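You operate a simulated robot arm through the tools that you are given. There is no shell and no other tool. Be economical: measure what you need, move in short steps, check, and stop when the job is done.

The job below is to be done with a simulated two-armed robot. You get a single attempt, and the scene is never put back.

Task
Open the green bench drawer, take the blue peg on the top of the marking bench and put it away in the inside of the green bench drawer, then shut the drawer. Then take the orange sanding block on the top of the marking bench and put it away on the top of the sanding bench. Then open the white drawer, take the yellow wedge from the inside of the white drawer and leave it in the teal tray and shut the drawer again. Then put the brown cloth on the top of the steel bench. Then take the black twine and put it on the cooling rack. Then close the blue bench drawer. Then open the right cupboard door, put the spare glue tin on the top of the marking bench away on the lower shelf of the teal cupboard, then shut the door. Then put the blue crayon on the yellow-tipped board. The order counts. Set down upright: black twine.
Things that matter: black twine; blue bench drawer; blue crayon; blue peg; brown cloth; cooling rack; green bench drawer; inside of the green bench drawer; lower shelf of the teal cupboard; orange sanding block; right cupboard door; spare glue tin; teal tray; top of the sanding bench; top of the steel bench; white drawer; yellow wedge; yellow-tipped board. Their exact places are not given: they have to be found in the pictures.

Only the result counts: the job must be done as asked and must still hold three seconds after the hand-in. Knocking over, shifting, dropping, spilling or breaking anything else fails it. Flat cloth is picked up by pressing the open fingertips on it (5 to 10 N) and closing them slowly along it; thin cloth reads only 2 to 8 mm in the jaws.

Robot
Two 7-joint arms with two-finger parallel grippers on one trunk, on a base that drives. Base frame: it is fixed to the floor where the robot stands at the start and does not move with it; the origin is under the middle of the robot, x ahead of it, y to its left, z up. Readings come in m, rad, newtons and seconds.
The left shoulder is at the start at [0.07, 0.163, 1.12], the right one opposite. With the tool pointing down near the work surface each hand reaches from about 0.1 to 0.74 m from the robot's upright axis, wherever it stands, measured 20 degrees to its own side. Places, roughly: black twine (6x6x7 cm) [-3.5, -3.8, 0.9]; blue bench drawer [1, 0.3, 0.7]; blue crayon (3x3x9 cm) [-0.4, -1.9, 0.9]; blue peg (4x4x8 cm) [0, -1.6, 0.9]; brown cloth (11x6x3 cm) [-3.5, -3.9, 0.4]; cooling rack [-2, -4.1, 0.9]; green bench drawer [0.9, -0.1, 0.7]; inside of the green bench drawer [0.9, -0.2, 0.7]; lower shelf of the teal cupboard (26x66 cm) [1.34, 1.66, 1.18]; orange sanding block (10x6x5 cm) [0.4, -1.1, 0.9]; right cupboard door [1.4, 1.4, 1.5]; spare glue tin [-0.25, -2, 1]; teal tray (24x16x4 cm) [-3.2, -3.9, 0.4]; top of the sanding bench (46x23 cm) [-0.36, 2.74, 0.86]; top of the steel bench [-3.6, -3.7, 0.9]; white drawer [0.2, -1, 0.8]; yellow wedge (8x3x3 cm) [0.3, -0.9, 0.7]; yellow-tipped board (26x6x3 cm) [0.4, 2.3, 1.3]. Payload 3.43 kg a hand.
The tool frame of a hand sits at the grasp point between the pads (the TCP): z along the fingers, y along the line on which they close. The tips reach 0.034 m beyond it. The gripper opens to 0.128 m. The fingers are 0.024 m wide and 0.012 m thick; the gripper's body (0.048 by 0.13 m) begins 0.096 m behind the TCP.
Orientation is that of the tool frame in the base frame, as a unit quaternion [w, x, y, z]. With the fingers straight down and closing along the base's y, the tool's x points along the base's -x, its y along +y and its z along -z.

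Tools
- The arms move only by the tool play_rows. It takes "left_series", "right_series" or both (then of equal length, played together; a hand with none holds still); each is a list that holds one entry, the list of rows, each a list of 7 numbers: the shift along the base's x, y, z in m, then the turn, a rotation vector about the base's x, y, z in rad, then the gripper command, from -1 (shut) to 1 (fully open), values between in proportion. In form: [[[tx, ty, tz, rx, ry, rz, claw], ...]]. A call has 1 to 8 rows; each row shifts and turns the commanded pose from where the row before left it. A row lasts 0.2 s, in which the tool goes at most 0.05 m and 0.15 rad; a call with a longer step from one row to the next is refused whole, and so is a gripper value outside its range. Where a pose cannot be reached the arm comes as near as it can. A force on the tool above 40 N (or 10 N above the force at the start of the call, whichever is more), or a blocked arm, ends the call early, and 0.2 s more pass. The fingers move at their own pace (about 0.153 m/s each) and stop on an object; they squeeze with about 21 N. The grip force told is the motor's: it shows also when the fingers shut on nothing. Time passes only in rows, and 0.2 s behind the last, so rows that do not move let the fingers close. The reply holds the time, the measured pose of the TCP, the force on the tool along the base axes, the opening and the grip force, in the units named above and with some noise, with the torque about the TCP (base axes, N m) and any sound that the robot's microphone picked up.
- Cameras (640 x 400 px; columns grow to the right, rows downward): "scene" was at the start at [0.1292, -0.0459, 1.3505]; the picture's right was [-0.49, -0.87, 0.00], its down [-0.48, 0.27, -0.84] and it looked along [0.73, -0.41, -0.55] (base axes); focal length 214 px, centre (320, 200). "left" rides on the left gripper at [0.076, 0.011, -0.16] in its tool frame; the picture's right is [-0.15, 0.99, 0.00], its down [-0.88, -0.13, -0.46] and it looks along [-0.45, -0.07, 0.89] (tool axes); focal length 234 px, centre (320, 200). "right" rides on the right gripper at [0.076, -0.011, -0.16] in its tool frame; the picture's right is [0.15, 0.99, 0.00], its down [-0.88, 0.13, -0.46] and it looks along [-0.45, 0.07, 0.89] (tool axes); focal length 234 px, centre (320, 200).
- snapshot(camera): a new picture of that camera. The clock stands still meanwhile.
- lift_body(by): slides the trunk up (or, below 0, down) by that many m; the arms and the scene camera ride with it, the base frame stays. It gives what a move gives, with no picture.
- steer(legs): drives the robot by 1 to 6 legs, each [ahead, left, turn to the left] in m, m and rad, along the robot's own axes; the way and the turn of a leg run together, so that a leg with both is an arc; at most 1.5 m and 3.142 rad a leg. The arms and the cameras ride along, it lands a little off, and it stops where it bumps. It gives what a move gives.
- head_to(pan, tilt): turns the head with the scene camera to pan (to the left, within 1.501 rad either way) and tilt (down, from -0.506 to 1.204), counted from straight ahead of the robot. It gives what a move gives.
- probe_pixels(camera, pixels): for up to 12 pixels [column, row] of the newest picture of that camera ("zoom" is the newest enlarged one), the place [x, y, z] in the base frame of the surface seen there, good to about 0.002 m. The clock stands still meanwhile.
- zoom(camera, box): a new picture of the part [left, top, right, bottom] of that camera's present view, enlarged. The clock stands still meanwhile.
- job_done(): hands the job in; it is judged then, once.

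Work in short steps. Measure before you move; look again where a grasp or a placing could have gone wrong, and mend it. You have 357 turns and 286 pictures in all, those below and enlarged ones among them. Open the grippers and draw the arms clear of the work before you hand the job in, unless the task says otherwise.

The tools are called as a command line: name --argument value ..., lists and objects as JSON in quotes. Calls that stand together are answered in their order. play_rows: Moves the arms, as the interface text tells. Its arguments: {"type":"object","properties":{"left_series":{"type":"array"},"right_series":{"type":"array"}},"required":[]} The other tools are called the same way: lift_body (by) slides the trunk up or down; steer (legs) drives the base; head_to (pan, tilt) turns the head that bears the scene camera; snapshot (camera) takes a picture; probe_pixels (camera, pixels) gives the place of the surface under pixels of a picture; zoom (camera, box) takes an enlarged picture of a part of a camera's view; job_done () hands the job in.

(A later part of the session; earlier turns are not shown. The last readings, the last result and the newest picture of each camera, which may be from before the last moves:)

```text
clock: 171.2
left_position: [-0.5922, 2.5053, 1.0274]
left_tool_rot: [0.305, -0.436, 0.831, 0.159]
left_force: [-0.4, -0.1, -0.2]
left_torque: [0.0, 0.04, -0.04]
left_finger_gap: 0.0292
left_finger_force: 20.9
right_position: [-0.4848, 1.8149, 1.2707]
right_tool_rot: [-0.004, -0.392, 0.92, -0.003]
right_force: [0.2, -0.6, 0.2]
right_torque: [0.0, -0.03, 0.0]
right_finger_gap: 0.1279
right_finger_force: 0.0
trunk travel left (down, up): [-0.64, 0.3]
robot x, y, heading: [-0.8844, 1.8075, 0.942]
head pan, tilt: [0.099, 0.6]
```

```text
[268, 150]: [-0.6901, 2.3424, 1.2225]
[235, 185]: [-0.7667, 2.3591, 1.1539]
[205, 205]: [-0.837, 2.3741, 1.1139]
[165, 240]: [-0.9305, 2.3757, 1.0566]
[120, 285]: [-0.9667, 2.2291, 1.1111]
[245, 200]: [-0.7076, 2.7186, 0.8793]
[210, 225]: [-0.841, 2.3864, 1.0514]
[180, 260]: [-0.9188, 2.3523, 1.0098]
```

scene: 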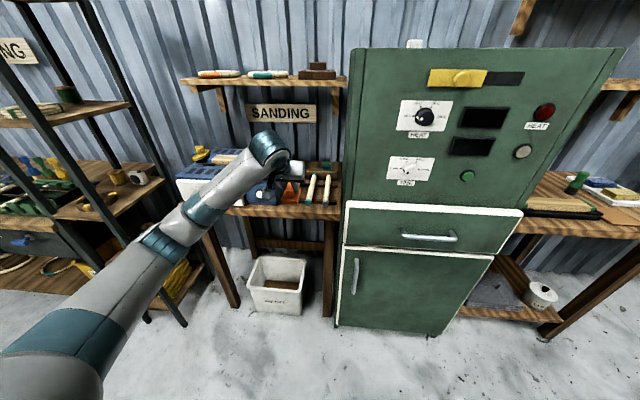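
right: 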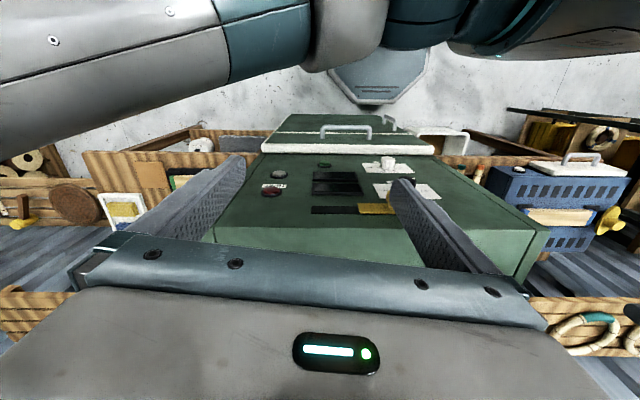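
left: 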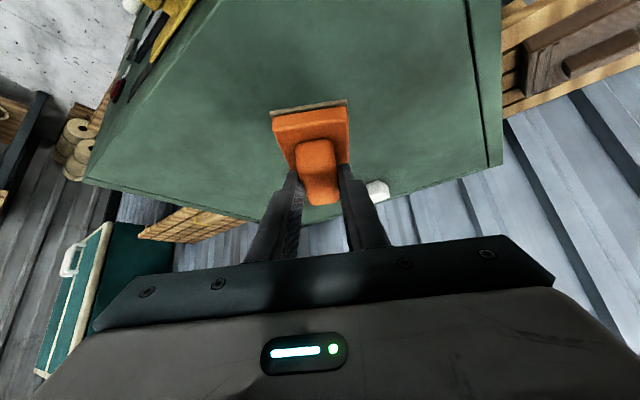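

The elbow would be too low over the sander, so I raise the trunk 0.15 and lower the hand by the same amount.

lift_body --by 0.16

play_rows --left_series '[[[0, 0, -0.05, 0, 0, 0, -1], [0, 0, -0.05, 0, 0, 0, -1], [0, 0, -0.045, 0, 0, 0, -1]]]'

snapshot --camera "scene"

```text
clock: 173.0
left_position: [-0.5903, 2.5044, 1.1875]
left_tool_rot: [0.303, -0.437, 0.832, 0.159]
left_force: [0.6, -0.1, -0.7]
left_torque: [-0.03, 0.03, -0.01]
left_finger_gap: 0.0294
left_finger_force: 20.4
right_position: [-0.484, 1.8142, 1.4301]
right_tool_rot: [-0.004, -0.393, 0.92, -0.003]
right_force: [-0.2, -0.4, -0.6]
right_torque: [0.04, 0.01, 0.0]
right_finger_gap: 0.1281
right_finger_force: 0.1
trunk travel left (down, up): [-0.8, 0.14]
robot x, y, heading: [-0.886, 1.8101, 0.939]
head pan, tilt: [0.099, 0.6]
```

```text
clock: 173.8
left_position: [-0.5892, 2.5035, 1.0432]
left_tool_rot: [0.304, -0.437, 0.831, 0.16]
left_force: [0.0, 0.6, -0.7]
left_torque: [0.0, 0.02, 0.01]
left_finger_gap: 0.0292
left_finger_force: 21.0
right_position: [-0.4847, 1.8149, 1.4309]
right_tool_rot: [-0.004, -0.392, 0.92, -0.002]
right_force: [-0.9, 0.2, -0.2]
right_torque: [-0.01, 0.03, 0.0]
right_finger_gap: 0.1282
right_finger_force: 0.0
trunk travel left (down, up): [-0.8, 0.14]
robot x, y, heading: [-0.8916, 1.8068, 0.943]
head pan, tilt: [0.099, 0.6]
```

```text
209 pictures are left
```

scene: 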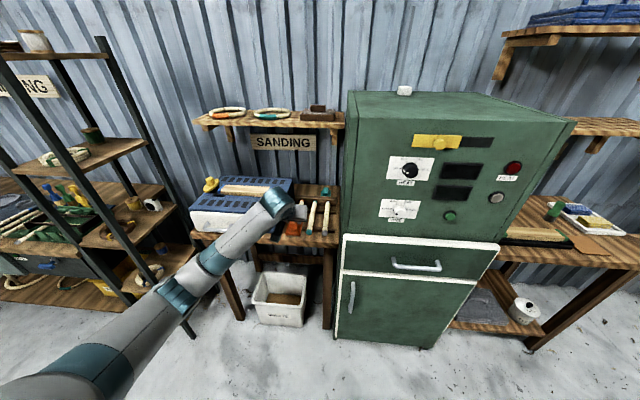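

probe_pixels --camera "scene" --pixels '[[278, 205], [240, 235], [215, 258], [180, 290], [240, 255], [215, 280], [185, 310], [140, 330]]'

zoom --camera "scene" --box '[180, 150, 360, 270]'

```text
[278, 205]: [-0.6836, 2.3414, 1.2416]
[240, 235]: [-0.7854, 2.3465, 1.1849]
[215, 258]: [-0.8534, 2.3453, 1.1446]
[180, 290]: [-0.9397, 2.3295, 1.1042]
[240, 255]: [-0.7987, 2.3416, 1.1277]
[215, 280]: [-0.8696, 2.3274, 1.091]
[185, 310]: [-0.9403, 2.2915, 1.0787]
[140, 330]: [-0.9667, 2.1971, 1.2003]
```

```text
3.33 times, centred on (270, 210) of scene
```

zoom: 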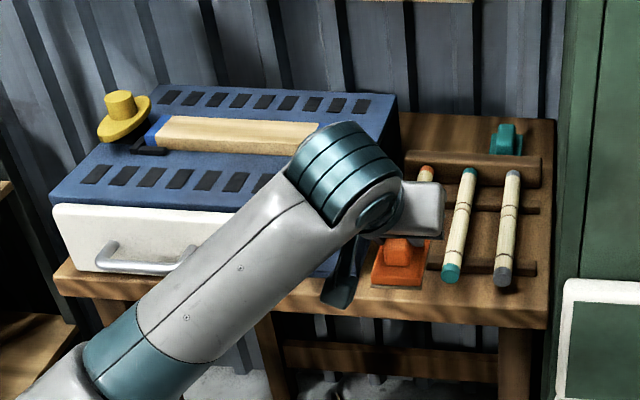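

Still marginal (elbow bottom ≈1.0); I raise another 0.12 and lower the hand again.

lift_body --by 0.12

play_rows --left_series '[[[0, 0, -0.05, 0, 0, 0, -1], [0, 0, -0.05, 0, 0, 0, -1], [0, 0, -0.02, 0, 0, 0, -1]]]'

snapshot --camera "scene"

probe_pixels --camera "scene" --pixels '[[270, 230], [240, 255], [215, 280], [190, 310], [240, 275], [215, 300], [195, 330]]'

```text
clock: 175.3
left_position: [-0.5896, 2.5032, 1.1623]
left_tool_rot: [0.304, -0.435, 0.832, 0.159]
left_force: [-0.8, 0.3, -0.8]
left_torque: [-0.05, 0.01, -0.01]
left_finger_gap: 0.0294
left_finger_force: 21.1
right_position: [-0.4853, 1.8146, 1.5492]
right_tool_rot: [-0.004, -0.392, 0.92, -0.003]
right_force: [0.2, -0.2, -0.1]
right_torque: [0.05, 0.0, -0.01]
right_finger_gap: 0.1277
right_finger_force: 0.1
trunk travel left (down, up): [-0.92, 0.02]
robot x, y, heading: [-0.8869, 1.8073, 0.947]
head pan, tilt: [0.099, 0.6]
```

```text
clock: 176.1
left_position: [-0.59, 2.5049, 1.0431]
left_tool_rot: [0.303, -0.436, 0.832, 0.16]
left_force: [0.6, 0.6, -1.1]
left_torque: [-0.03, 0.03, -0.03]
left_finger_gap: 0.0292
left_finger_force: 21.3
right_position: [-0.4846, 1.8143, 1.5496]
right_tool_rot: [-0.005, -0.391, 0.92, -0.003]
right_force: [-0.6, -0.4, 1.0]
right_torque: [0.04, 0.0, 0.01]
right_finger_gap: 0.1281
right_finger_force: 0.1
trunk travel left (down, up): [-0.92, 0.02]
robot x, y, heading: [-0.8884, 1.8125, 0.945]
head pan, tilt: [0.099, 0.6]
```

```text
207 pictures are left
```

scene: 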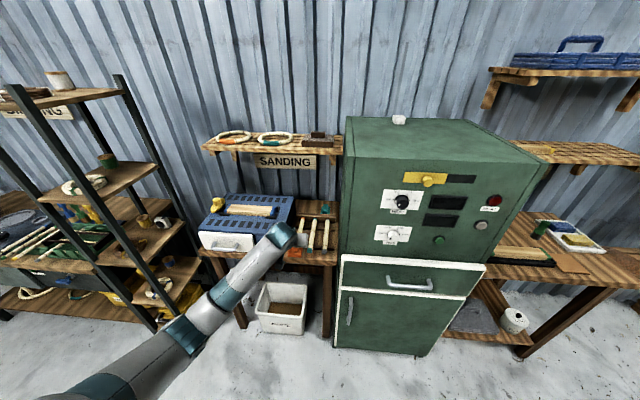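

```text
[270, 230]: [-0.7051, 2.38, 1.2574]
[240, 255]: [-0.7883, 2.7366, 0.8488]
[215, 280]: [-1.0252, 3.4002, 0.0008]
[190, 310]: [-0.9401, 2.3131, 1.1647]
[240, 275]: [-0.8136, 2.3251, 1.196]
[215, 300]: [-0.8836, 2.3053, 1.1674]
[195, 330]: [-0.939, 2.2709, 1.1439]
```

The elbow now clears (bottom ≈1.06). I drive 0.3 ahead and check.

steer --legs '[[0.3, 0, 0]]'

snapshot --camera "left"

snapshot --camera "scene"

```text
clock: 178.1
left_position: [-0.4184, 2.7386, 1.0446]
left_tool_rot: [0.305, -0.435, 0.832, 0.158]
left_force: [-0.2, 0.5, -1.1]
left_torque: [-0.05, 0.02, -0.01]
left_finger_gap: 0.0292
left_finger_force: 21.1
right_position: [-0.3146, 2.0487, 1.5512]
right_tool_rot: [-0.003, -0.391, 0.92, -0.001]
right_force: [-0.5, -0.6, -1.0]
right_torque: [0.0, -0.04, 0.03]
right_finger_gap: 0.1282
right_finger_force: 0.1
trunk travel left (down, up): [-0.92, 0.02]
robot x, y, heading: [-0.7124, 2.045, 0.941]
head pan, tilt: [0.099, 0.6]
```

```text
206 pictures are left
```

left: 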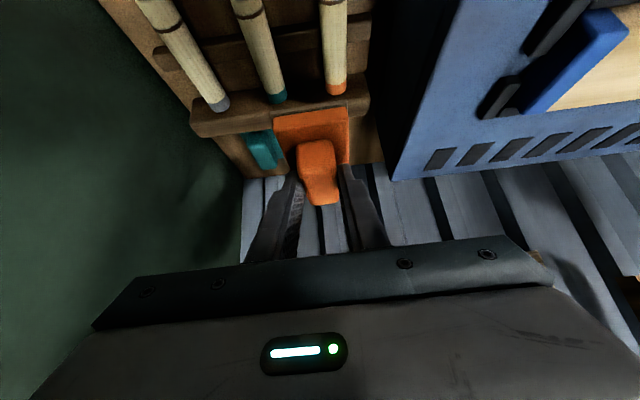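

```text
205 pictures are left
```

scene: 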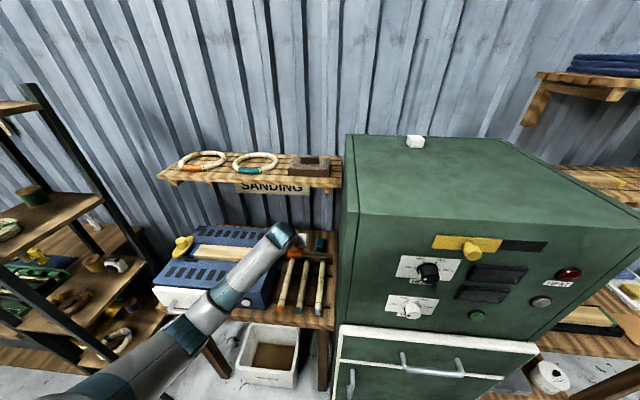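

I probe the gap between the teal block, the bar and the sander in the left picture.

probe_pixels --camera "left" --pixels '[[362, 140], [375, 150], [385, 160], [275, 160], [255, 165], [283, 168], [265, 130], [395, 150], [345, 108], [240, 175]]'

```text
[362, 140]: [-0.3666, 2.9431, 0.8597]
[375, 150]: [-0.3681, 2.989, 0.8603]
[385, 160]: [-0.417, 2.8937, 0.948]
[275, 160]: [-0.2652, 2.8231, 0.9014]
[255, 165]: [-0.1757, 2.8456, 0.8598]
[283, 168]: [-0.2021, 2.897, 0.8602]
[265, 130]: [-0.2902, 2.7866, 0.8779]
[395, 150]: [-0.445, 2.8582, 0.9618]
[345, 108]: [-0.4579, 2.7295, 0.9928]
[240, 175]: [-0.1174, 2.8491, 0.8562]
```

The gap is u∈[-2.024,-1.862]; I aim at u≈-1.942, l≈2.135. I drive 0.12 more, then fine-tune with the arm.

steer --legs '[[0.12, 0, 0.008]]'

```text
clock: 179.3
left_position: [-0.3552, 2.8382, 1.0443]
left_tool_rot: [0.303, -0.439, 0.83, 0.161]
left_force: [-0.2, 0.5, -0.8]
left_torque: [-0.02, 0.01, -0.01]
left_finger_gap: 0.0293
left_finger_force: 21.3
right_position: [-0.2456, 2.1472, 1.5514]
right_tool_rot: [-0.003, -0.395, 0.919, -0.001]
right_force: [-0.5, -0.5, 0.2]
right_torque: [0.03, 0.0, 0.02]
right_finger_gap: 0.128
right_finger_force: 0.1
trunk travel left (down, up): [-0.92, 0.02]
robot x, y, heading: [-0.6425, 2.1389, 0.951]
head pan, tilt: [0.099, 0.6]
```

play_rows --left_series '[[[0.0189, 0.0278, 0, 0, 0, 0, -1], [0, 0, -0.04, 0, 0, 0, -1], [0, 0, -0.03, 0, 0, 0, -1], [0, 0, -0.02, 0, 0, 0, -1]]]'

snapshot --camera "left"

zoom --camera "scene" --box '[180, 180, 380, 320]'

```text
clock: 180.3
left_position: [-0.3357, 2.868, 0.954]
left_tool_rot: [0.303, -0.439, 0.831, 0.16]
left_force: [-0.6, -0.2, -1.1]
left_torque: [0.0, -0.01, -0.01]
left_finger_gap: 0.0294
left_finger_force: 20.3
right_position: [-0.243, 2.1507, 1.5497]
right_tool_rot: [-0.004, -0.396, 0.918, -0.002]
right_force: [0.2, -0.8, 0.0]
right_torque: [0.01, 0.0, -0.02]
right_finger_gap: 0.1281
right_finger_force: 0.1
trunk travel left (down, up): [-0.92, 0.02]
robot x, y, heading: [-0.6416, 2.143, 0.95]
head pan, tilt: [0.099, 0.6]
```

```text
204 pictures are left
```

left: 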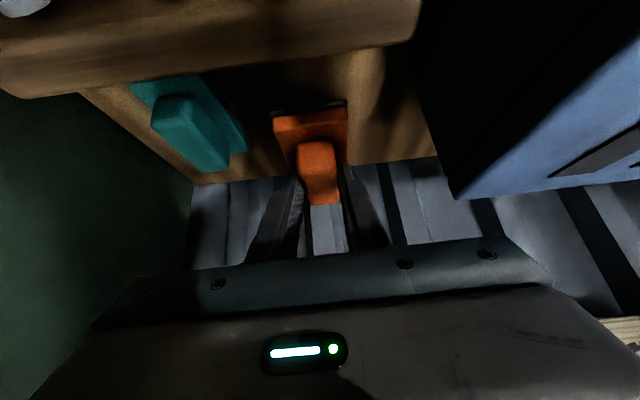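

```text
2.86 times, centred on (280, 250) of scene
```

zoom: 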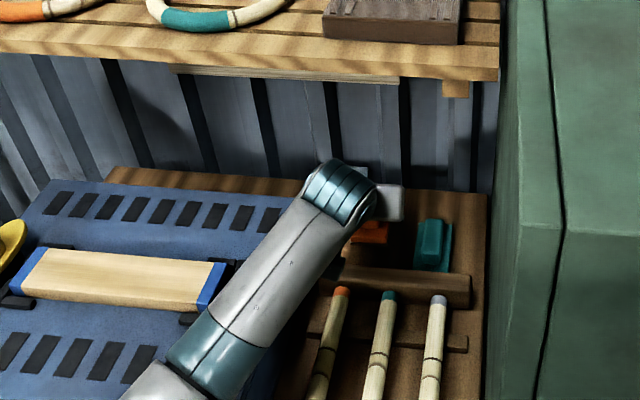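

Position is good. I descend to contact.

play_rows --left_series '[[[0, 0, -0.02, 0, 0, 0, -1], [0, 0, -0.01, 0, 0, 0, -1], [0, 0, -0.004, 0, 0, 0, -1], [0, 0, -0.002, 0, 0, 0, -1], [0, 0, -0.002, 0, 0, 0, -1]]]'

```text
clock: 181.5
left_position: [-0.3347, 2.8681, 0.9188]
left_tool_rot: [0.305, -0.439, 0.83, 0.162]
left_force: [-0.9, 0.9, 11.2]
left_torque: [-0.29, 0.23, 0.0]
left_finger_gap: 0.0296
left_finger_force: 21.0
right_position: [-0.2446, 2.1481, 1.5513]
right_tool_rot: [-0.003, -0.396, 0.918, -0.001]
right_force: [0.1, 0.0, -0.6]
right_torque: [0.0, -0.02, -0.03]
right_finger_gap: 0.128
right_finger_force: 0.1
trunk travel left (down, up): [-0.92, 0.02]
robot x, y, heading: [-0.6431, 2.1419, 0.951]
head pan, tilt: [0.099, 0.6]
```

Contact at 11 N. I open a little and withdraw along the tool axis.

play_rows --left_series '[[[0, 0, 0.0005, 0, 0, 0, -0.3], [0, 0, 0, 0, 0, 0, -0.1], [0, 0, 0, 0, 0, 0, -0.1], [-0.011, -0.0157, 0.023, 0, 0, 0, -0.1], [-0.015, -0.021, 0.03, 0, 0, 0, -0.1], [-0.015, -0.021, 0.03, 0, 0, 0, -0.1]]]'

snapshot --camera "left"

```text
clock: 182.9
left_position: [-0.3758, 2.8091, 1.0008]
left_tool_rot: [0.303, -0.438, 0.831, 0.16]
left_force: [1.5, 0.4, 1.1]
left_torque: [-0.01, 0.02, 0.03]
left_finger_gap: 0.0577
left_finger_force: 0.1
right_position: [-0.2437, 2.1505, 1.5504]
right_tool_rot: [-0.004, -0.396, 0.918, -0.001]
right_force: [-0.4, -0.4, -0.6]
right_torque: [0.01, 0.0, -0.01]
right_finger_gap: 0.1282
right_finger_force: 0.1
trunk travel left (down, up): [-0.92, 0.02]
robot x, y, heading: [-0.6451, 2.145, 0.949]
head pan, tilt: [0.099, 0.6]
```

```text
202 pictures are left
```

left: 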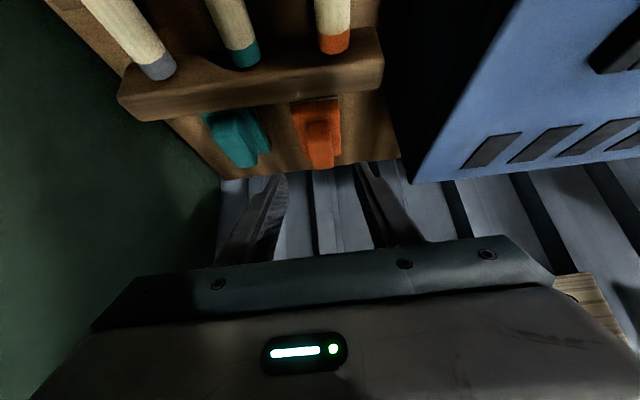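

The block rests behind the bar. I raise the hand and back away, then confirm with the scene camera.

play_rows --left_series '[[[-0.01, -0.014, 0.04, 0, 0, 0, 0], [-0.01, -0.014, 0.04, 0, 0, 0, 0]]]'

steer --legs '[[-0.45, 0, 0]]'

zoom --camera "scene" --box '[180, 130, 380, 290]'

```text
clock: 183.5
left_position: [-0.3971, 2.7776, 1.0822]
left_tool_rot: [0.303, -0.439, 0.831, 0.161]
left_force: [-0.4, -0.3, -0.6]
left_torque: [0.0, 0.0, 0.03]
left_finger_gap: 0.0641
left_finger_force: 0.1
right_position: [-0.2434, 2.1491, 1.5506]
right_tool_rot: [-0.003, -0.395, 0.919, -0.002]
right_force: [0.3, -1.1, 0.5]
right_torque: [0.03, 0.05, -0.03]
right_finger_gap: 0.128
right_finger_force: 0.1
trunk travel left (down, up): [-0.92, 0.02]
robot x, y, heading: [-0.643, 2.139, 0.951]
head pan, tilt: [0.099, 0.6]
```

```text
clock: 186.3
left_position: [-0.6654, 2.405, 1.0807]
left_tool_rot: [0.302, -0.44, 0.83, 0.16]
left_force: [0.5, -0.4, 0.0]
left_torque: [0.04, -0.02, 0.02]
left_finger_gap: 0.0638
left_finger_force: 0.0
right_position: [-0.5101, 1.7775, 1.5496]
right_tool_rot: [-0.004, -0.397, 0.918, -0.002]
right_force: [0.2, 0.0, -0.1]
right_torque: [-0.01, 0.04, 0.0]
right_finger_gap: 0.128
right_finger_force: 0.0
trunk travel left (down, up): [-0.92, 0.02]
robot x, y, heading: [-0.9149, 1.7651, 0.952]
head pan, tilt: [0.099, 0.6]
```

```text
2.50 times, centred on (280, 210) of scene
```

zoom: 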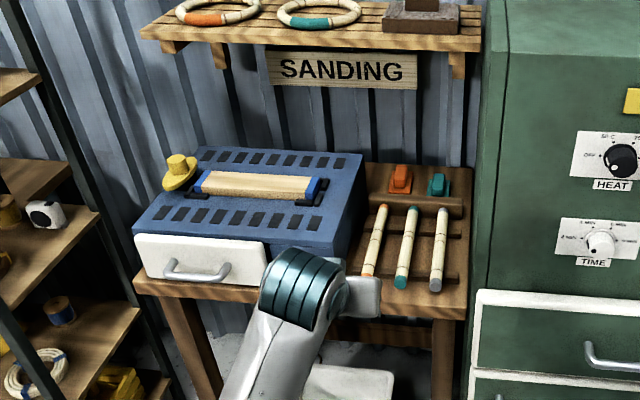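

The orange block is in place on the sanding bench. Next is the white drawer; I drive back to the marking bench around the jig bench.

steer --legs '[[0, -0.7, 0], [0, 0, -1.571], [0.5, 0, 0], [0, -1.3, 0], [0, -0.5, 0]]'

head_to --pan 0.2 --tilt 0.6

snapshot --camera "scene"

```text
clock: 204.1
left_position: [-0.1426, -0.4144, 1.0797]
left_tool_rot: [0.326, 0.279, 0.897, -0.105]
left_force: [0.0, 0.6, -0.3]
left_torque: [-0.04, 0.03, -0.08]
left_finger_gap: 0.0638
left_finger_force: 0.0
right_position: [-0.7727, -0.5603, 1.5528]
right_tool_rot: [-0.006, 0.374, 0.928, -0.003]
right_force: [0.8, 0.5, 0.4]
right_torque: [-0.08, 0.09, 0.01]
right_finger_gap: 0.1279
right_finger_force: 0.2
trunk travel left (down, up): [-0.92, 0.02]
robot x, y, heading: [-0.7836, -0.1658, -0.63]
head pan, tilt: [0.099, 0.6]
stopped in leg 5: the robot was blocked; the commanded pose is now the measured one
```

```text
clock: 204.8
left_position: [-0.1468, -0.4209, 1.0809]
left_tool_rot: [0.326, 0.281, 0.897, -0.102]
left_force: [0.4, 1.1, 1.1]
left_torque: [0.01, 0.01, -0.01]
left_finger_gap: 0.0639
left_finger_force: 0.1
right_position: [-0.778, -0.5673, 1.5518]
right_tool_rot: [-0.004, 0.375, 0.927, 0.0]
right_force: [-0.8, 0.1, -0.4]
right_torque: [0.03, 0.02, 0.01]
right_finger_gap: 0.1282
right_finger_force: 0.1
trunk travel left (down, up): [-0.92, 0.02]
robot x, y, heading: [-0.7876, -0.1704, -0.633]
head pan, tilt: [0.201, 0.6]
```

```text
200 pictures are left
```

scene: 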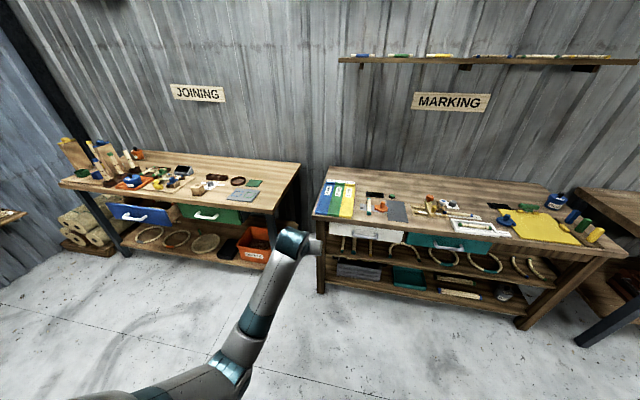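

The base was blocked at l≈-0.6. I look to the right to see what it met.

head_to --pan -1.45 --tilt 0.9

snapshot --camera "scene"

```text
clock: 206.5
left_position: [-0.1493, -0.4244, 1.0825]
left_tool_rot: [0.327, 0.282, 0.896, -0.103]
left_force: [0.5, -0.5, -0.2]
left_torque: [-0.01, 0.0, 0.01]
left_finger_gap: 0.0642
left_finger_force: 0.1
right_position: [-0.7813, -0.5698, 1.5511]
right_tool_rot: [-0.004, 0.375, 0.927, 0.001]
right_force: [-0.6, -0.3, 0.8]
right_torque: [-0.01, 0.01, 0.0]
right_finger_gap: 0.1279
right_finger_force: 0.1
trunk travel left (down, up): [-0.92, 0.02]
robot x, y, heading: [-0.7822, -0.1684, -0.631]
head pan, tilt: [-1.45, 0.901]
```

```text
199 pictures are left
```

scene: 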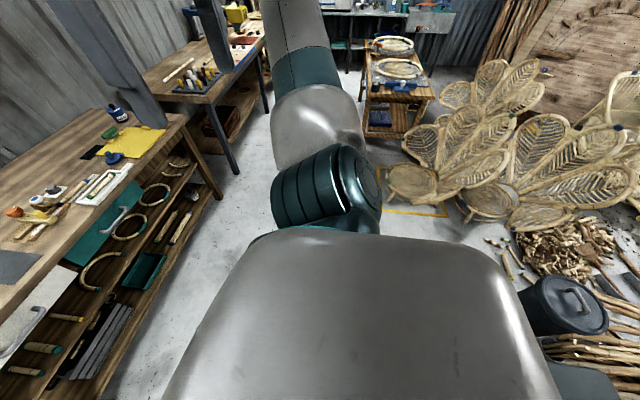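

probe_pixels --camera "scene" --pixels '[[570, 300], [530, 290], [570, 250], [530, 235], [410, 190], [470, 195], [440, 215], [550, 345], [590, 385], [220, 230], [400, 235]]'

zoom --camera "scene" --box '[370, 160, 640, 400]'

```text
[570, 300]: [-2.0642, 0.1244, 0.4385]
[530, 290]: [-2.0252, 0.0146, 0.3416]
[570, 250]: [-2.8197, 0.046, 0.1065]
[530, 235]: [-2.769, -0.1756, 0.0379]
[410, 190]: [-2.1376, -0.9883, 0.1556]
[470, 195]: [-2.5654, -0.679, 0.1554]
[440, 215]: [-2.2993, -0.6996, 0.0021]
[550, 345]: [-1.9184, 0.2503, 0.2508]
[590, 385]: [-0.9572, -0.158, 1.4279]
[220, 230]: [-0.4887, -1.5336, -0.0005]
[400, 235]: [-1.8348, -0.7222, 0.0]
```

```text
1.67 times, centred on (505, 280) of scene
```

zoom: 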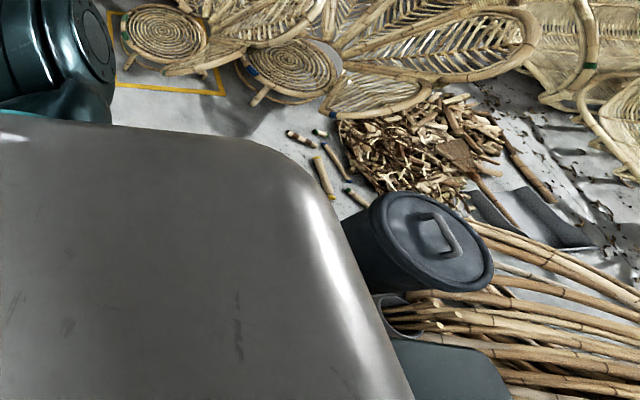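

A wicker chair stands to the right-rear (seen before near (-1.53,-0.38)). I drive ahead 0.4 first, then sideways closer to the bench.

steer --legs '[[0.38, 0, 0.01], [0, -0.3, 0]]'

head_to --pan -1.5 --tilt 0.8

snapshot --camera "scene"

head_to --pan 0.2 --tilt 0.75

snapshot --camera "scene"

```text
clock: 210.5
left_position: [-0.0104, -0.8831, 1.0819]
left_tool_rot: [0.327, 0.276, 0.898, -0.101]
left_force: [-0.4, 0.0, -0.3]
left_torque: [0.01, 0.04, -0.04]
left_finger_gap: 0.064
left_finger_force: 0.1
right_position: [-0.6412, -1.0364, 1.5508]
right_tool_rot: [-0.005, 0.37, 0.929, 0.001]
right_force: [-0.2, 0.2, -0.1]
right_torque: [-0.02, 0.02, -0.01]
right_finger_gap: 0.128
right_finger_force: 0.0
trunk travel left (down, up): [-0.92, 0.02]
robot x, y, heading: [-0.6523, -0.6334, -0.619]
head pan, tilt: [-1.45, 0.901]
```

```text
clock: 211.2
left_position: [-0.0112, -0.8843, 1.0825]
left_tool_rot: [0.328, 0.277, 0.898, -0.1]
left_force: [0.5, 0.1, 0.0]
left_torque: [0.04, -0.01, -0.02]
left_finger_gap: 0.0638
left_finger_force: 0.0
right_position: [-0.6418, -1.0379, 1.5507]
right_tool_rot: [-0.005, 0.369, 0.929, 0.001]
right_force: [0.4, -0.2, -0.3]
right_torque: [-0.02, 0.01, 0.0]
right_finger_gap: 0.1281
right_finger_force: 0.0
trunk travel left (down, up): [-0.92, 0.02]
robot x, y, heading: [-0.6488, -0.6352, -0.622]
head pan, tilt: [-1.499, 0.799]
```

```text
197 pictures are left
```

scene: 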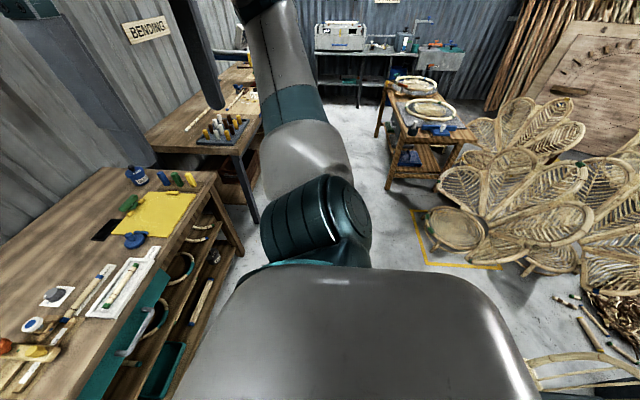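

```text
clock: 212.9
left_position: [-0.0112, -0.884, 1.0807]
left_tool_rot: [0.328, 0.276, 0.898, -0.1]
left_force: [-0.4, 0.5, 0.2]
left_torque: [0.02, 0.0, 0.01]
left_finger_gap: 0.0639
left_finger_force: 0.0
right_position: [-0.642, -1.0382, 1.5511]
right_tool_rot: [-0.005, 0.37, 0.929, 0.001]
right_force: [-0.5, 0.4, -0.3]
right_torque: [0.03, 0.01, 0.02]
right_finger_gap: 0.1277
right_finger_force: 0.0
trunk travel left (down, up): [-0.92, 0.02]
robot x, y, heading: [-0.651, -0.6389, -0.623]
head pan, tilt: [0.201, 0.75]
```

```text
196 pictures are left
```

scene: 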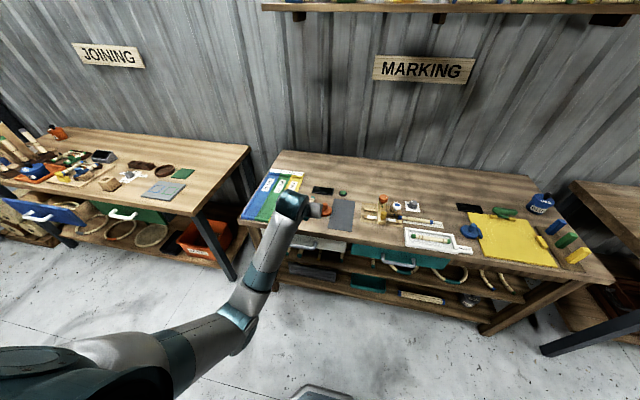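

The chair is unmoved. I back up 0.25, then turn the left hand to horizontal with vertical closing again (pitch, then roll), lowering the trunk.

steer --legs '[[-0.22, 0, 0]]'

play_rows --left_series '[[[0, 0, 0.03, -0.0845, -0.1184, 0, 1], [0, 0, 0.03, -0.0845, -0.1184, 0, 1], [0, 0, 0.03, -0.0845, -0.1184, 0, 1], [0, 0, 0.03, -0.0845, -0.1184, 0, 1], [0, 0, 0.03, -0.0845, -0.1184, 0, 1], [0, 0, 0.03, -0.0845, -0.1184, 0, 1], [0, 0, 0, 0.1162, -0.083, 0, 1], [0, 0, 0, 0.1162, -0.083, 0, 1]]]'

play_rows --left_series '[[[0, 0, 0, 0.1162, -0.083, 0, 1], [0, 0, 0, 0.1162, -0.083, 0, 1], [0, 0, 0, 0.1162, -0.083, 0, 1], [0, 0, 0, 0.1162, -0.083, 0, 1], [0, 0, 0, 0.1162, -0.083, 0, 1], [0, 0, 0, 0.1162, -0.083, 0, 1], [0, 0, 0, 0.1162, -0.083, 0, 1], [0, 0, 0, 0.1162, -0.083, 0, 1]]]'

play_rows --left_series '[[[0, 0, 0, 0.1162, -0.083, 0, 1]]]'

lift_body --by -0.4

```text
clock: 214.6
left_position: [-0.1894, -0.7578, 1.0801]
left_tool_rot: [0.326, 0.277, 0.898, -0.099]
left_force: [-0.2, -0.7, -0.2]
left_torque: [0.01, 0.02, -0.01]
left_finger_gap: 0.064
left_finger_force: 0.0
right_position: [-0.8187, -0.9121, 1.5488]
right_tool_rot: [-0.006, 0.371, 0.929, 0.0]
right_force: [1.0, -1.2, 0.0]
right_torque: [0.06, 0.02, 0.0]
right_finger_gap: 0.128
right_finger_force: 0.0
trunk travel left (down, up): [-0.92, 0.02]
robot x, y, heading: [-0.8243, -0.5089, -0.623]
head pan, tilt: [0.201, 0.75]
```

```text
clock: 216.4
left_position: [-0.1903, -0.756, 1.2614]
left_tool_rot: [0.699, 0.3, 0.638, -0.119]
left_force: [0.6, 0.1, 0.6]
left_torque: [-0.02, 0.03, -0.01]
left_finger_gap: 0.1279
left_finger_force: 0.1
right_position: [-0.8211, -0.9094, 1.5504]
right_tool_rot: [-0.004, 0.371, 0.929, 0.0]
right_force: [-1.0, -0.5, 0.4]
right_torque: [0.0, -0.02, 0.0]
right_finger_gap: 0.128
right_finger_force: 0.0
trunk travel left (down, up): [-0.92, 0.02]
robot x, y, heading: [-0.8336, -0.5091, -0.624]
head pan, tilt: [0.201, 0.75]
```

```text
clock: 218.2
left_position: [-0.1913, -0.7565, 1.2612]
left_tool_rot: [0.657, 0.596, 0.369, 0.277]
left_force: [-0.5, -0.5, 0.4]
left_torque: [0.02, -0.03, 0.0]
left_finger_gap: 0.128
left_finger_force: 0.1
right_position: [-0.8215, -0.9087, 1.5498]
right_tool_rot: [-0.005, 0.37, 0.929, 0.0]
right_force: [0.1, 0.7, 0.8]
right_torque: [-0.03, -0.01, -0.01]
right_finger_gap: 0.128
right_finger_force: 0.1
trunk travel left (down, up): [-0.92, 0.02]
robot x, y, heading: [-0.8281, -0.51, -0.624]
head pan, tilt: [0.201, 0.75]
```

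```text
clock: 218.6
left_position: [-0.1905, -0.7562, 1.2603]
left_tool_rot: [0.636, 0.622, 0.325, 0.321]
left_force: [-0.1, 0.0, 0.8]
left_torque: [0.0, 0.03, 0.02]
left_finger_gap: 0.1279
left_finger_force: 0.0
right_position: [-0.8202, -0.909, 1.5497]
right_tool_rot: [-0.004, 0.371, 0.929, 0.0]
right_force: [-0.2, 0.3, -0.1]
right_torque: [0.0, 0.01, -0.03]
right_finger_gap: 0.128
right_finger_force: 0.1
trunk travel left (down, up): [-0.92, 0.02]
robot x, y, heading: [-0.828, -0.509, -0.624]
head pan, tilt: [0.201, 0.75]
```

```text
clock: 222.4
left_position: [-0.1925, -0.7563, 0.8622]
left_tool_rot: [0.636, 0.622, 0.326, 0.321]
left_force: [0.5, 0.1, 0.4]
left_torque: [-0.03, 0.01, 0.0]
left_finger_gap: 0.1279
left_finger_force: 0.1
right_position: [-0.822, -0.9101, 1.151]
right_tool_rot: [-0.004, 0.37, 0.929, 0.001]
right_force: [0.3, 0.2, -0.4]
right_torque: [-0.01, 0.0, -0.01]
right_finger_gap: 0.1278
right_finger_force: 0.0
trunk travel left (down, up): [-0.52, 0.42]
robot x, y, heading: [-0.8307, -0.5083, -0.618]
head pan, tilt: [0.201, 0.75]
```

The hand is horizontal. I look at the drawer handle from the left and scene cameras.

lift_body --by -0.1

snapshot --camera "left"

snapshot --camera "scene"

```text
clock: 223.8
left_position: [-0.1911, -0.7557, 0.7632]
left_tool_rot: [0.637, 0.621, 0.325, 0.321]
left_force: [0.9, 0.4, -0.1]
left_torque: [0.03, 0.03, 0.05]
left_finger_gap: 0.1279
left_finger_force: 0.1
right_position: [-0.8211, -0.9092, 1.0501]
right_tool_rot: [-0.004, 0.371, 0.929, 0.001]
right_force: [-0.2, 0.2, 0.1]
right_torque: [-0.02, 0.01, 0.0]
right_finger_gap: 0.128
right_finger_force: 0.1
trunk travel left (down, up): [-0.42, 0.52]
robot x, y, heading: [-0.8291, -0.5071, -0.626]
head pan, tilt: [0.201, 0.75]
```

```text
195 pictures are left
```

left: 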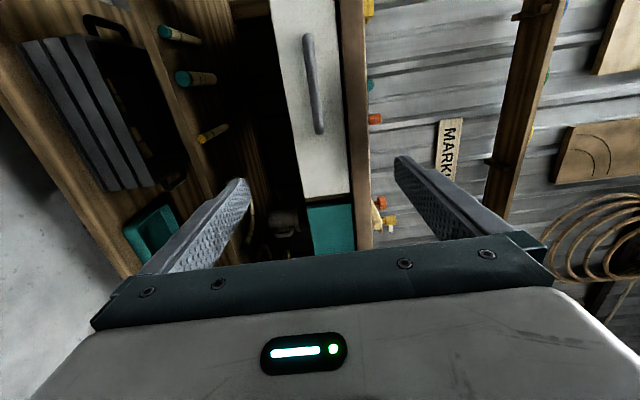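

```text
194 pictures are left
```

scene: 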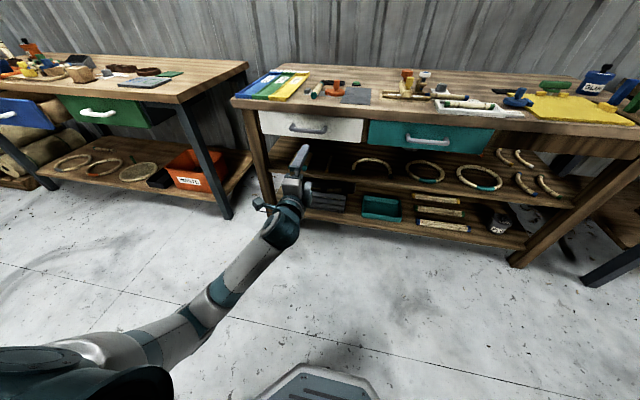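

probe_pixels --camera "left" --pixels '[[307, 50], [313, 85], [319, 120], [309, 85], [317, 85], [290, 85], [340, 150], [285, 20], [300, 190]]'

probe_pixels --camera "scene" --pixels '[[308, 130], [295, 127], [323, 128], [265, 115], [360, 120]]'

```text
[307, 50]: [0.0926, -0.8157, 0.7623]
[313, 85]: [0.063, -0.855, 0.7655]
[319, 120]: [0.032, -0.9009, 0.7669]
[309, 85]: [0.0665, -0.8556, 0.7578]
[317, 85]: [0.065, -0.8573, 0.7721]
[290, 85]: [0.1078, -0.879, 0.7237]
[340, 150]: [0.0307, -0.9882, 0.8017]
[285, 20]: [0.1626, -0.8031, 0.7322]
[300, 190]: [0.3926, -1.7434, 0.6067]
```

```text
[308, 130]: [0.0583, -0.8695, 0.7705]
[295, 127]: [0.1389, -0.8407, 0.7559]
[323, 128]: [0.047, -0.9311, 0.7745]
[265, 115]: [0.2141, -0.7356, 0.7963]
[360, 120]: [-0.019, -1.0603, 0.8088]
```

The bar is at u≈0.549, l≈-0.66, z≈0.765. I drive ahead 0.2 and left 0.065.

steer --legs '[[0, 0.066, 0.006], [0.19, 0, 0]]'

snapshot --camera "left"

```text
clock: 225.9
left_position: [0.0057, -0.8086, 0.7615]
left_tool_rot: [0.635, 0.62, 0.329, 0.323]
left_force: [0.3, 0.7, -0.5]
left_torque: [-0.01, 0.04, -0.01]
left_finger_gap: 0.1281
left_finger_force: 0.0
right_position: [-0.623, -0.9679, 1.0508]
right_tool_rot: [-0.005, 0.367, 0.93, 0.001]
right_force: [0.4, 0.5, 0.1]
right_torque: [0.04, 0.05, 0.0]
right_finger_gap: 0.1279
right_finger_force: 0.1
trunk travel left (down, up): [-0.42, 0.52]
robot x, y, heading: [-0.6347, -0.5688, -0.615]
head pan, tilt: [0.201, 0.75]
```

```text
193 pictures are left
```

left: 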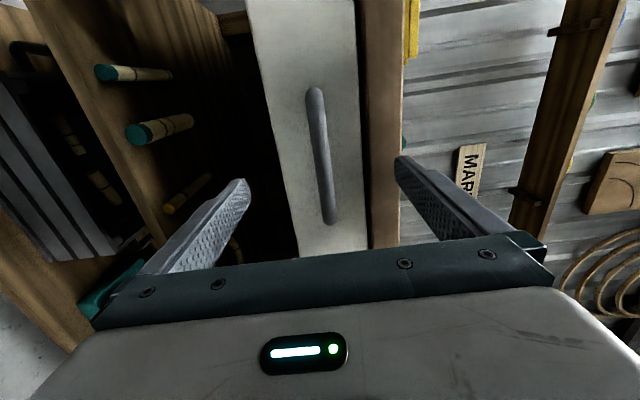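

I advance 0.077 m along the normal, 4 mm up, then close.

play_rows --left_series '[[[0.0313, -0.0224, 0.004, 0, 0, 0, 1], [0.0313, -0.0224, 0, 0, 0, 0, 1], [0, 0, 0, 0, 0, 0, 1], [0, 0, 0, 0, 0, 0, -1], [0, 0, 0, 0, 0, 0, -1], [0, 0, 0, 0, 0, 0, -1], [0, 0, 0, 0, 0, 0, -1]]]'

```text
clock: 227.5
left_position: [0.0682, -0.8556, 0.7643]
left_tool_rot: [0.634, 0.621, 0.328, 0.324]
left_force: [-2.2, 0.8, -6.3]
left_torque: [0.99, -0.67, 0.14]
left_finger_gap: 0.0178
left_finger_force: 44.5
right_position: [-0.6238, -0.9672, 1.0501]
right_tool_rot: [-0.005, 0.366, 0.931, 0.001]
right_force: [-0.5, -0.7, -0.1]
right_torque: [-0.01, -0.04, -0.01]
right_finger_gap: 0.128
right_finger_force: 0.1
trunk travel left (down, up): [-0.42, 0.52]
robot x, y, heading: [-0.6395, -0.5671, -0.616]
head pan, tilt: [0.201, 0.75]
```

Gripped (gap 0.018). I pull the drawer 0.25 m by driving back.

steer --legs '[[-0.25, 0, 0]]'

head_to --pan 0.2 --tilt 0.65

snapshot --camera "scene"

```text
clock: 229.3
left_position: [-0.1214, -0.7201, 0.7651]
left_tool_rot: [0.634, 0.621, 0.328, 0.324]
left_force: [-1.3, 1.6, -2.0]
left_torque: [1.0, -0.48, -0.18]
left_finger_gap: 0.0177
left_finger_force: 45.2
right_position: [-0.8112, -0.8331, 1.0501]
right_tool_rot: [-0.005, 0.365, 0.931, 0.001]
right_force: [0.2, -0.3, -0.2]
right_torque: [0.02, -0.01, 0.02]
right_finger_gap: 0.1281
right_finger_force: 0.0
trunk travel left (down, up): [-0.42, 0.52]
robot x, y, heading: [-0.8212, -0.4354, -0.613]
head pan, tilt: [0.201, 0.75]
stopped in leg 1: the robot was blocked; the commanded pose is now the measured one
```

```text
clock: 230.0
left_position: [-0.1201, -0.7197, 0.7651]
left_tool_rot: [0.634, 0.621, 0.329, 0.325]
left_force: [-0.3, -1.0, -3.2]
left_torque: [0.88, -0.64, 0.01]
left_finger_gap: 0.0176
left_finger_force: 45.1
right_position: [-0.8115, -0.8326, 1.0505]
right_tool_rot: [-0.005, 0.365, 0.931, 0.0]
right_force: [-0.3, 0.2, -0.3]
right_torque: [0.01, -0.02, 0.0]
right_finger_gap: 0.128
right_finger_force: 0.0
trunk travel left (down, up): [-0.42, 0.52]
robot x, y, heading: [-0.824, -0.4331, -0.61]
head pan, tilt: [0.201, 0.649]
```

```text
192 pictures are left
```

scene: 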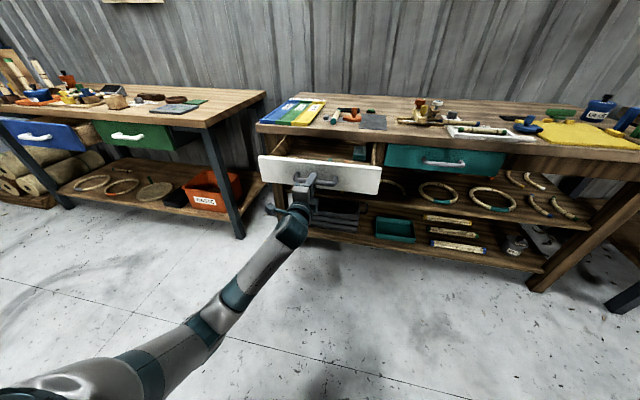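

The drawer is open 0.23 m. I release and draw the hand back with the arm, then raise the trunk to look in.

play_rows --left_series '[[[0, 0, 0, 0, 0, 0, 1], [0, 0, 0, 0, 0, 0, 1], [0, 0, 0, 0, 0, 0, 1], [-0.033, 0.0233, 0, 0, 0, 0, 1], [-0.033, 0.0233, 0, 0, 0, 0, 1], [-0.033, 0.0233, 0, 0, 0, 0, 1]]]'

lift_body --by 0.4

head_to --pan 0.2 --tilt 0.75

snapshot --camera "scene"

```text
clock: 231.4
left_position: [-0.2208, -0.6464, 0.7663]
left_tool_rot: [0.634, 0.62, 0.329, 0.325]
left_force: [-0.1, 0.4, -0.2]
left_torque: [0.0, 0.0, -0.01]
left_finger_gap: 0.1283
left_finger_force: 0.0
right_position: [-0.8119, -0.8332, 1.0507]
right_tool_rot: [-0.005, 0.365, 0.931, 0.0]
right_force: [-0.3, 0.0, 0.2]
right_torque: [-0.02, 0.0, 0.01]
right_finger_gap: 0.1281
right_finger_force: 0.1
trunk travel left (down, up): [-0.42, 0.52]
robot x, y, heading: [-0.8282, -0.4298, -0.614]
head pan, tilt: [0.201, 0.649]
```

```text
clock: 235.2
left_position: [-0.2196, -0.6471, 1.1659]
left_tool_rot: [0.634, 0.621, 0.329, 0.325]
left_force: [0.5, 0.1, 0.2]
left_torque: [0.02, -0.03, 0.01]
left_finger_gap: 0.1281
left_finger_force: 0.0
right_position: [-0.8115, -0.8335, 1.4497]
right_tool_rot: [-0.004, 0.365, 0.931, 0.0]
right_force: [-0.3, 0.6, 1.5]
right_torque: [0.02, 0.02, -0.01]
right_finger_gap: 0.1279
right_finger_force: 0.0
trunk travel left (down, up): [-0.82, 0.12]
robot x, y, heading: [-0.8255, -0.4366, -0.607]
head pan, tilt: [0.201, 0.649]
```

```text
clock: 235.9
left_position: [-0.2204, -0.6497, 1.1666]
left_tool_rot: [0.634, 0.621, 0.328, 0.324]
left_force: [-0.7, 0.7, -0.5]
left_torque: [-0.01, -0.01, 0.0]
left_finger_gap: 0.128
left_finger_force: 0.0
right_position: [-0.8107, -0.8342, 1.4495]
right_tool_rot: [-0.005, 0.365, 0.931, 0.0]
right_force: [-0.2, 0.1, -0.1]
right_torque: [0.0, 0.0, 0.01]
right_finger_gap: 0.1281
right_finger_force: 0.0
trunk travel left (down, up): [-0.82, 0.12]
robot x, y, heading: [-0.8231, -0.4332, -0.612]
head pan, tilt: [0.201, 0.75]
```

```text
191 pictures are left
```

scene: 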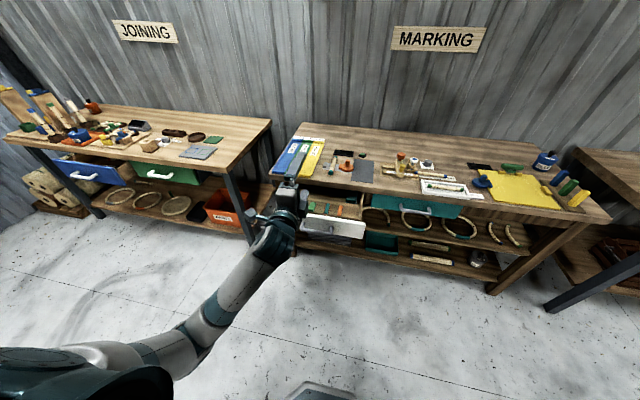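

zoom --camera "scene" --box '[270, 160, 400, 250]'

```text
4.44 times, centred on (335, 205) of scene
```

zoom: 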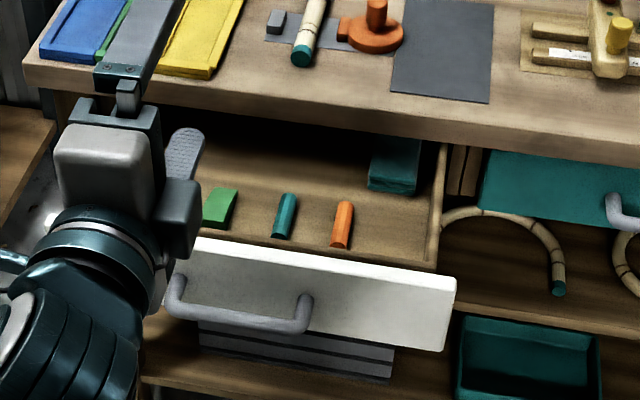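

The wedge is likely hidden by the left arm. I drive left 0.42 so the right hand faces the drawer, and look again.

steer --legs '[[0, 0.42, 0]]'

head_to --pan -0.2 --tilt 0.75

snapshot --camera "scene"

zoom --camera "scene" --box '[240, 160, 400, 270]'

```text
clock: 238.4
left_position: [0.0171, -0.3154, 1.1654]
left_tool_rot: [0.635, 0.622, 0.325, 0.322]
left_force: [0.3, -0.5, 0.0]
left_torque: [0.0, -0.03, -0.02]
left_finger_gap: 0.1282
left_finger_force: 0.0
right_position: [-0.5756, -0.4942, 1.4493]
right_tool_rot: [-0.005, 0.371, 0.929, 0.002]
right_force: [-0.5, -0.6, 0.8]
right_torque: [0.02, 0.01, 0.0]
right_finger_gap: 0.1282
right_finger_force: 0.1
trunk travel left (down, up): [-0.82, 0.12]
robot x, y, heading: [-0.5864, -0.0944, -0.625]
head pan, tilt: [0.201, 0.75]
```

```text
clock: 239.3
left_position: [0.0182, -0.3147, 1.1662]
left_tool_rot: [0.635, 0.622, 0.325, 0.321]
left_force: [0.5, -0.1, 0.4]
left_torque: [0.02, 0.0, 0.02]
left_finger_gap: 0.128
left_finger_force: 0.1
right_position: [-0.575, -0.4935, 1.4501]
right_tool_rot: [-0.005, 0.37, 0.929, 0.0]
right_force: [0.1, 0.7, -0.1]
right_torque: [0.0, 0.01, -0.02]
right_finger_gap: 0.1281
right_finger_force: 0.0
trunk travel left (down, up): [-0.82, 0.12]
robot x, y, heading: [-0.5847, -0.0931, -0.625]
head pan, tilt: [-0.201, 0.75]
```

```text
189 pictures are left
```

scene: 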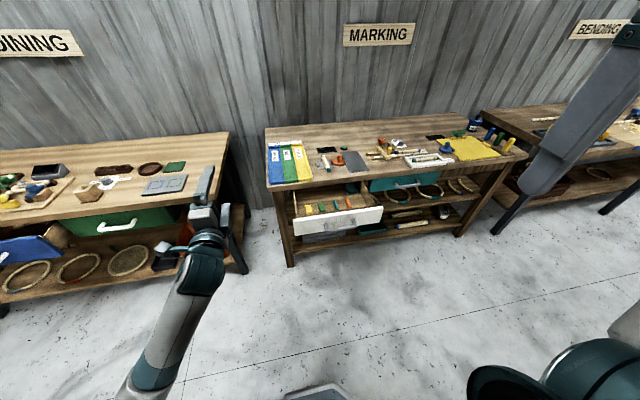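

```text
3.64 times, centred on (320, 215) of scene
```

zoom: 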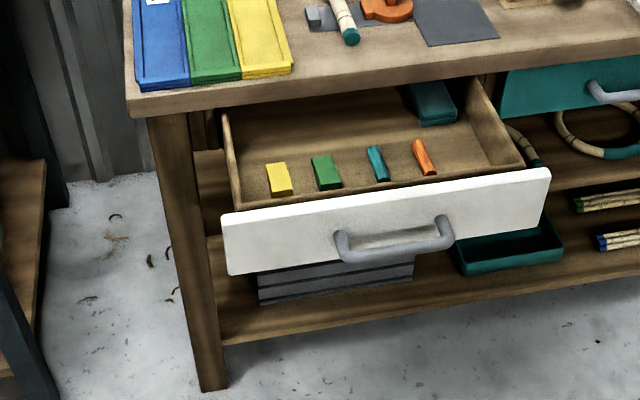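

The yellow wedge is at zoom px (278,180). I probe it and its neighbours.

probe_pixels --camera "zoom" --pixels '[[275, 168], [278, 180], [282, 192], [267, 170], [290, 188], [325, 172], [240, 190], [235, 150], [260, 205], [300, 150], [320, 205], [350, 150]]'

```text
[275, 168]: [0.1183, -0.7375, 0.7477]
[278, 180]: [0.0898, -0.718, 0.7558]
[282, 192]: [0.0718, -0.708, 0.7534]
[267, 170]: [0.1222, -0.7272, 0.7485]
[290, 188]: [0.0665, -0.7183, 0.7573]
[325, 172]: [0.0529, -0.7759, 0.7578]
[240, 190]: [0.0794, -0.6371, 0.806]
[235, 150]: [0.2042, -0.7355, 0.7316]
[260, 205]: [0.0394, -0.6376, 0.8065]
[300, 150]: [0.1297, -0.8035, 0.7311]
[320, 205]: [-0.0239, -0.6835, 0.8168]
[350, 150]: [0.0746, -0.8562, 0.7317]
```

The wedge lies along the drawer's depth at u≈0.50, l≈-0.532, floor z 0.7315. I drive ahead 0.3 and move the right hand above it.

steer --legs '[[0.3, 0.03, 0]]'

lift_body --by -0.15

```text
clock: 241.3
left_position: [0.2809, -0.4589, 1.1661]
left_tool_rot: [0.635, 0.621, 0.328, 0.323]
left_force: [0.1, -0.4, -0.7]
left_torque: [0.02, 0.01, 0.01]
left_finger_gap: 0.128
left_finger_force: 0.0
right_position: [-0.3119, -0.6425, 1.4505]
right_tool_rot: [-0.004, 0.367, 0.93, 0.001]
right_force: [0.7, 0.5, -0.7]
right_torque: [0.0, -0.01, 0.01]
right_finger_gap: 0.1279
right_finger_force: 0.0
trunk travel left (down, up): [-0.82, 0.12]
robot x, y, heading: [-0.3197, -0.2388, -0.617]
head pan, tilt: [-0.201, 0.75]
```

```text
clock: 243.1
left_position: [0.2795, -0.4604, 1.0158]
left_tool_rot: [0.634, 0.621, 0.328, 0.323]
left_force: [0.4, 0.1, 0.0]
left_torque: [0.01, 0.02, 0.01]
left_finger_gap: 0.128
left_finger_force: 0.0
right_position: [-0.3117, -0.6433, 1.2995]
right_tool_rot: [-0.004, 0.366, 0.931, 0.001]
right_force: [-0.5, -1.4, 0.6]
right_torque: [-0.01, 0.02, 0.01]
right_finger_gap: 0.1281
right_finger_force: 0.1
trunk travel left (down, up): [-0.67, 0.27]
robot x, y, heading: [-0.3211, -0.2443, -0.614]
head pan, tilt: [-0.201, 0.75]
```

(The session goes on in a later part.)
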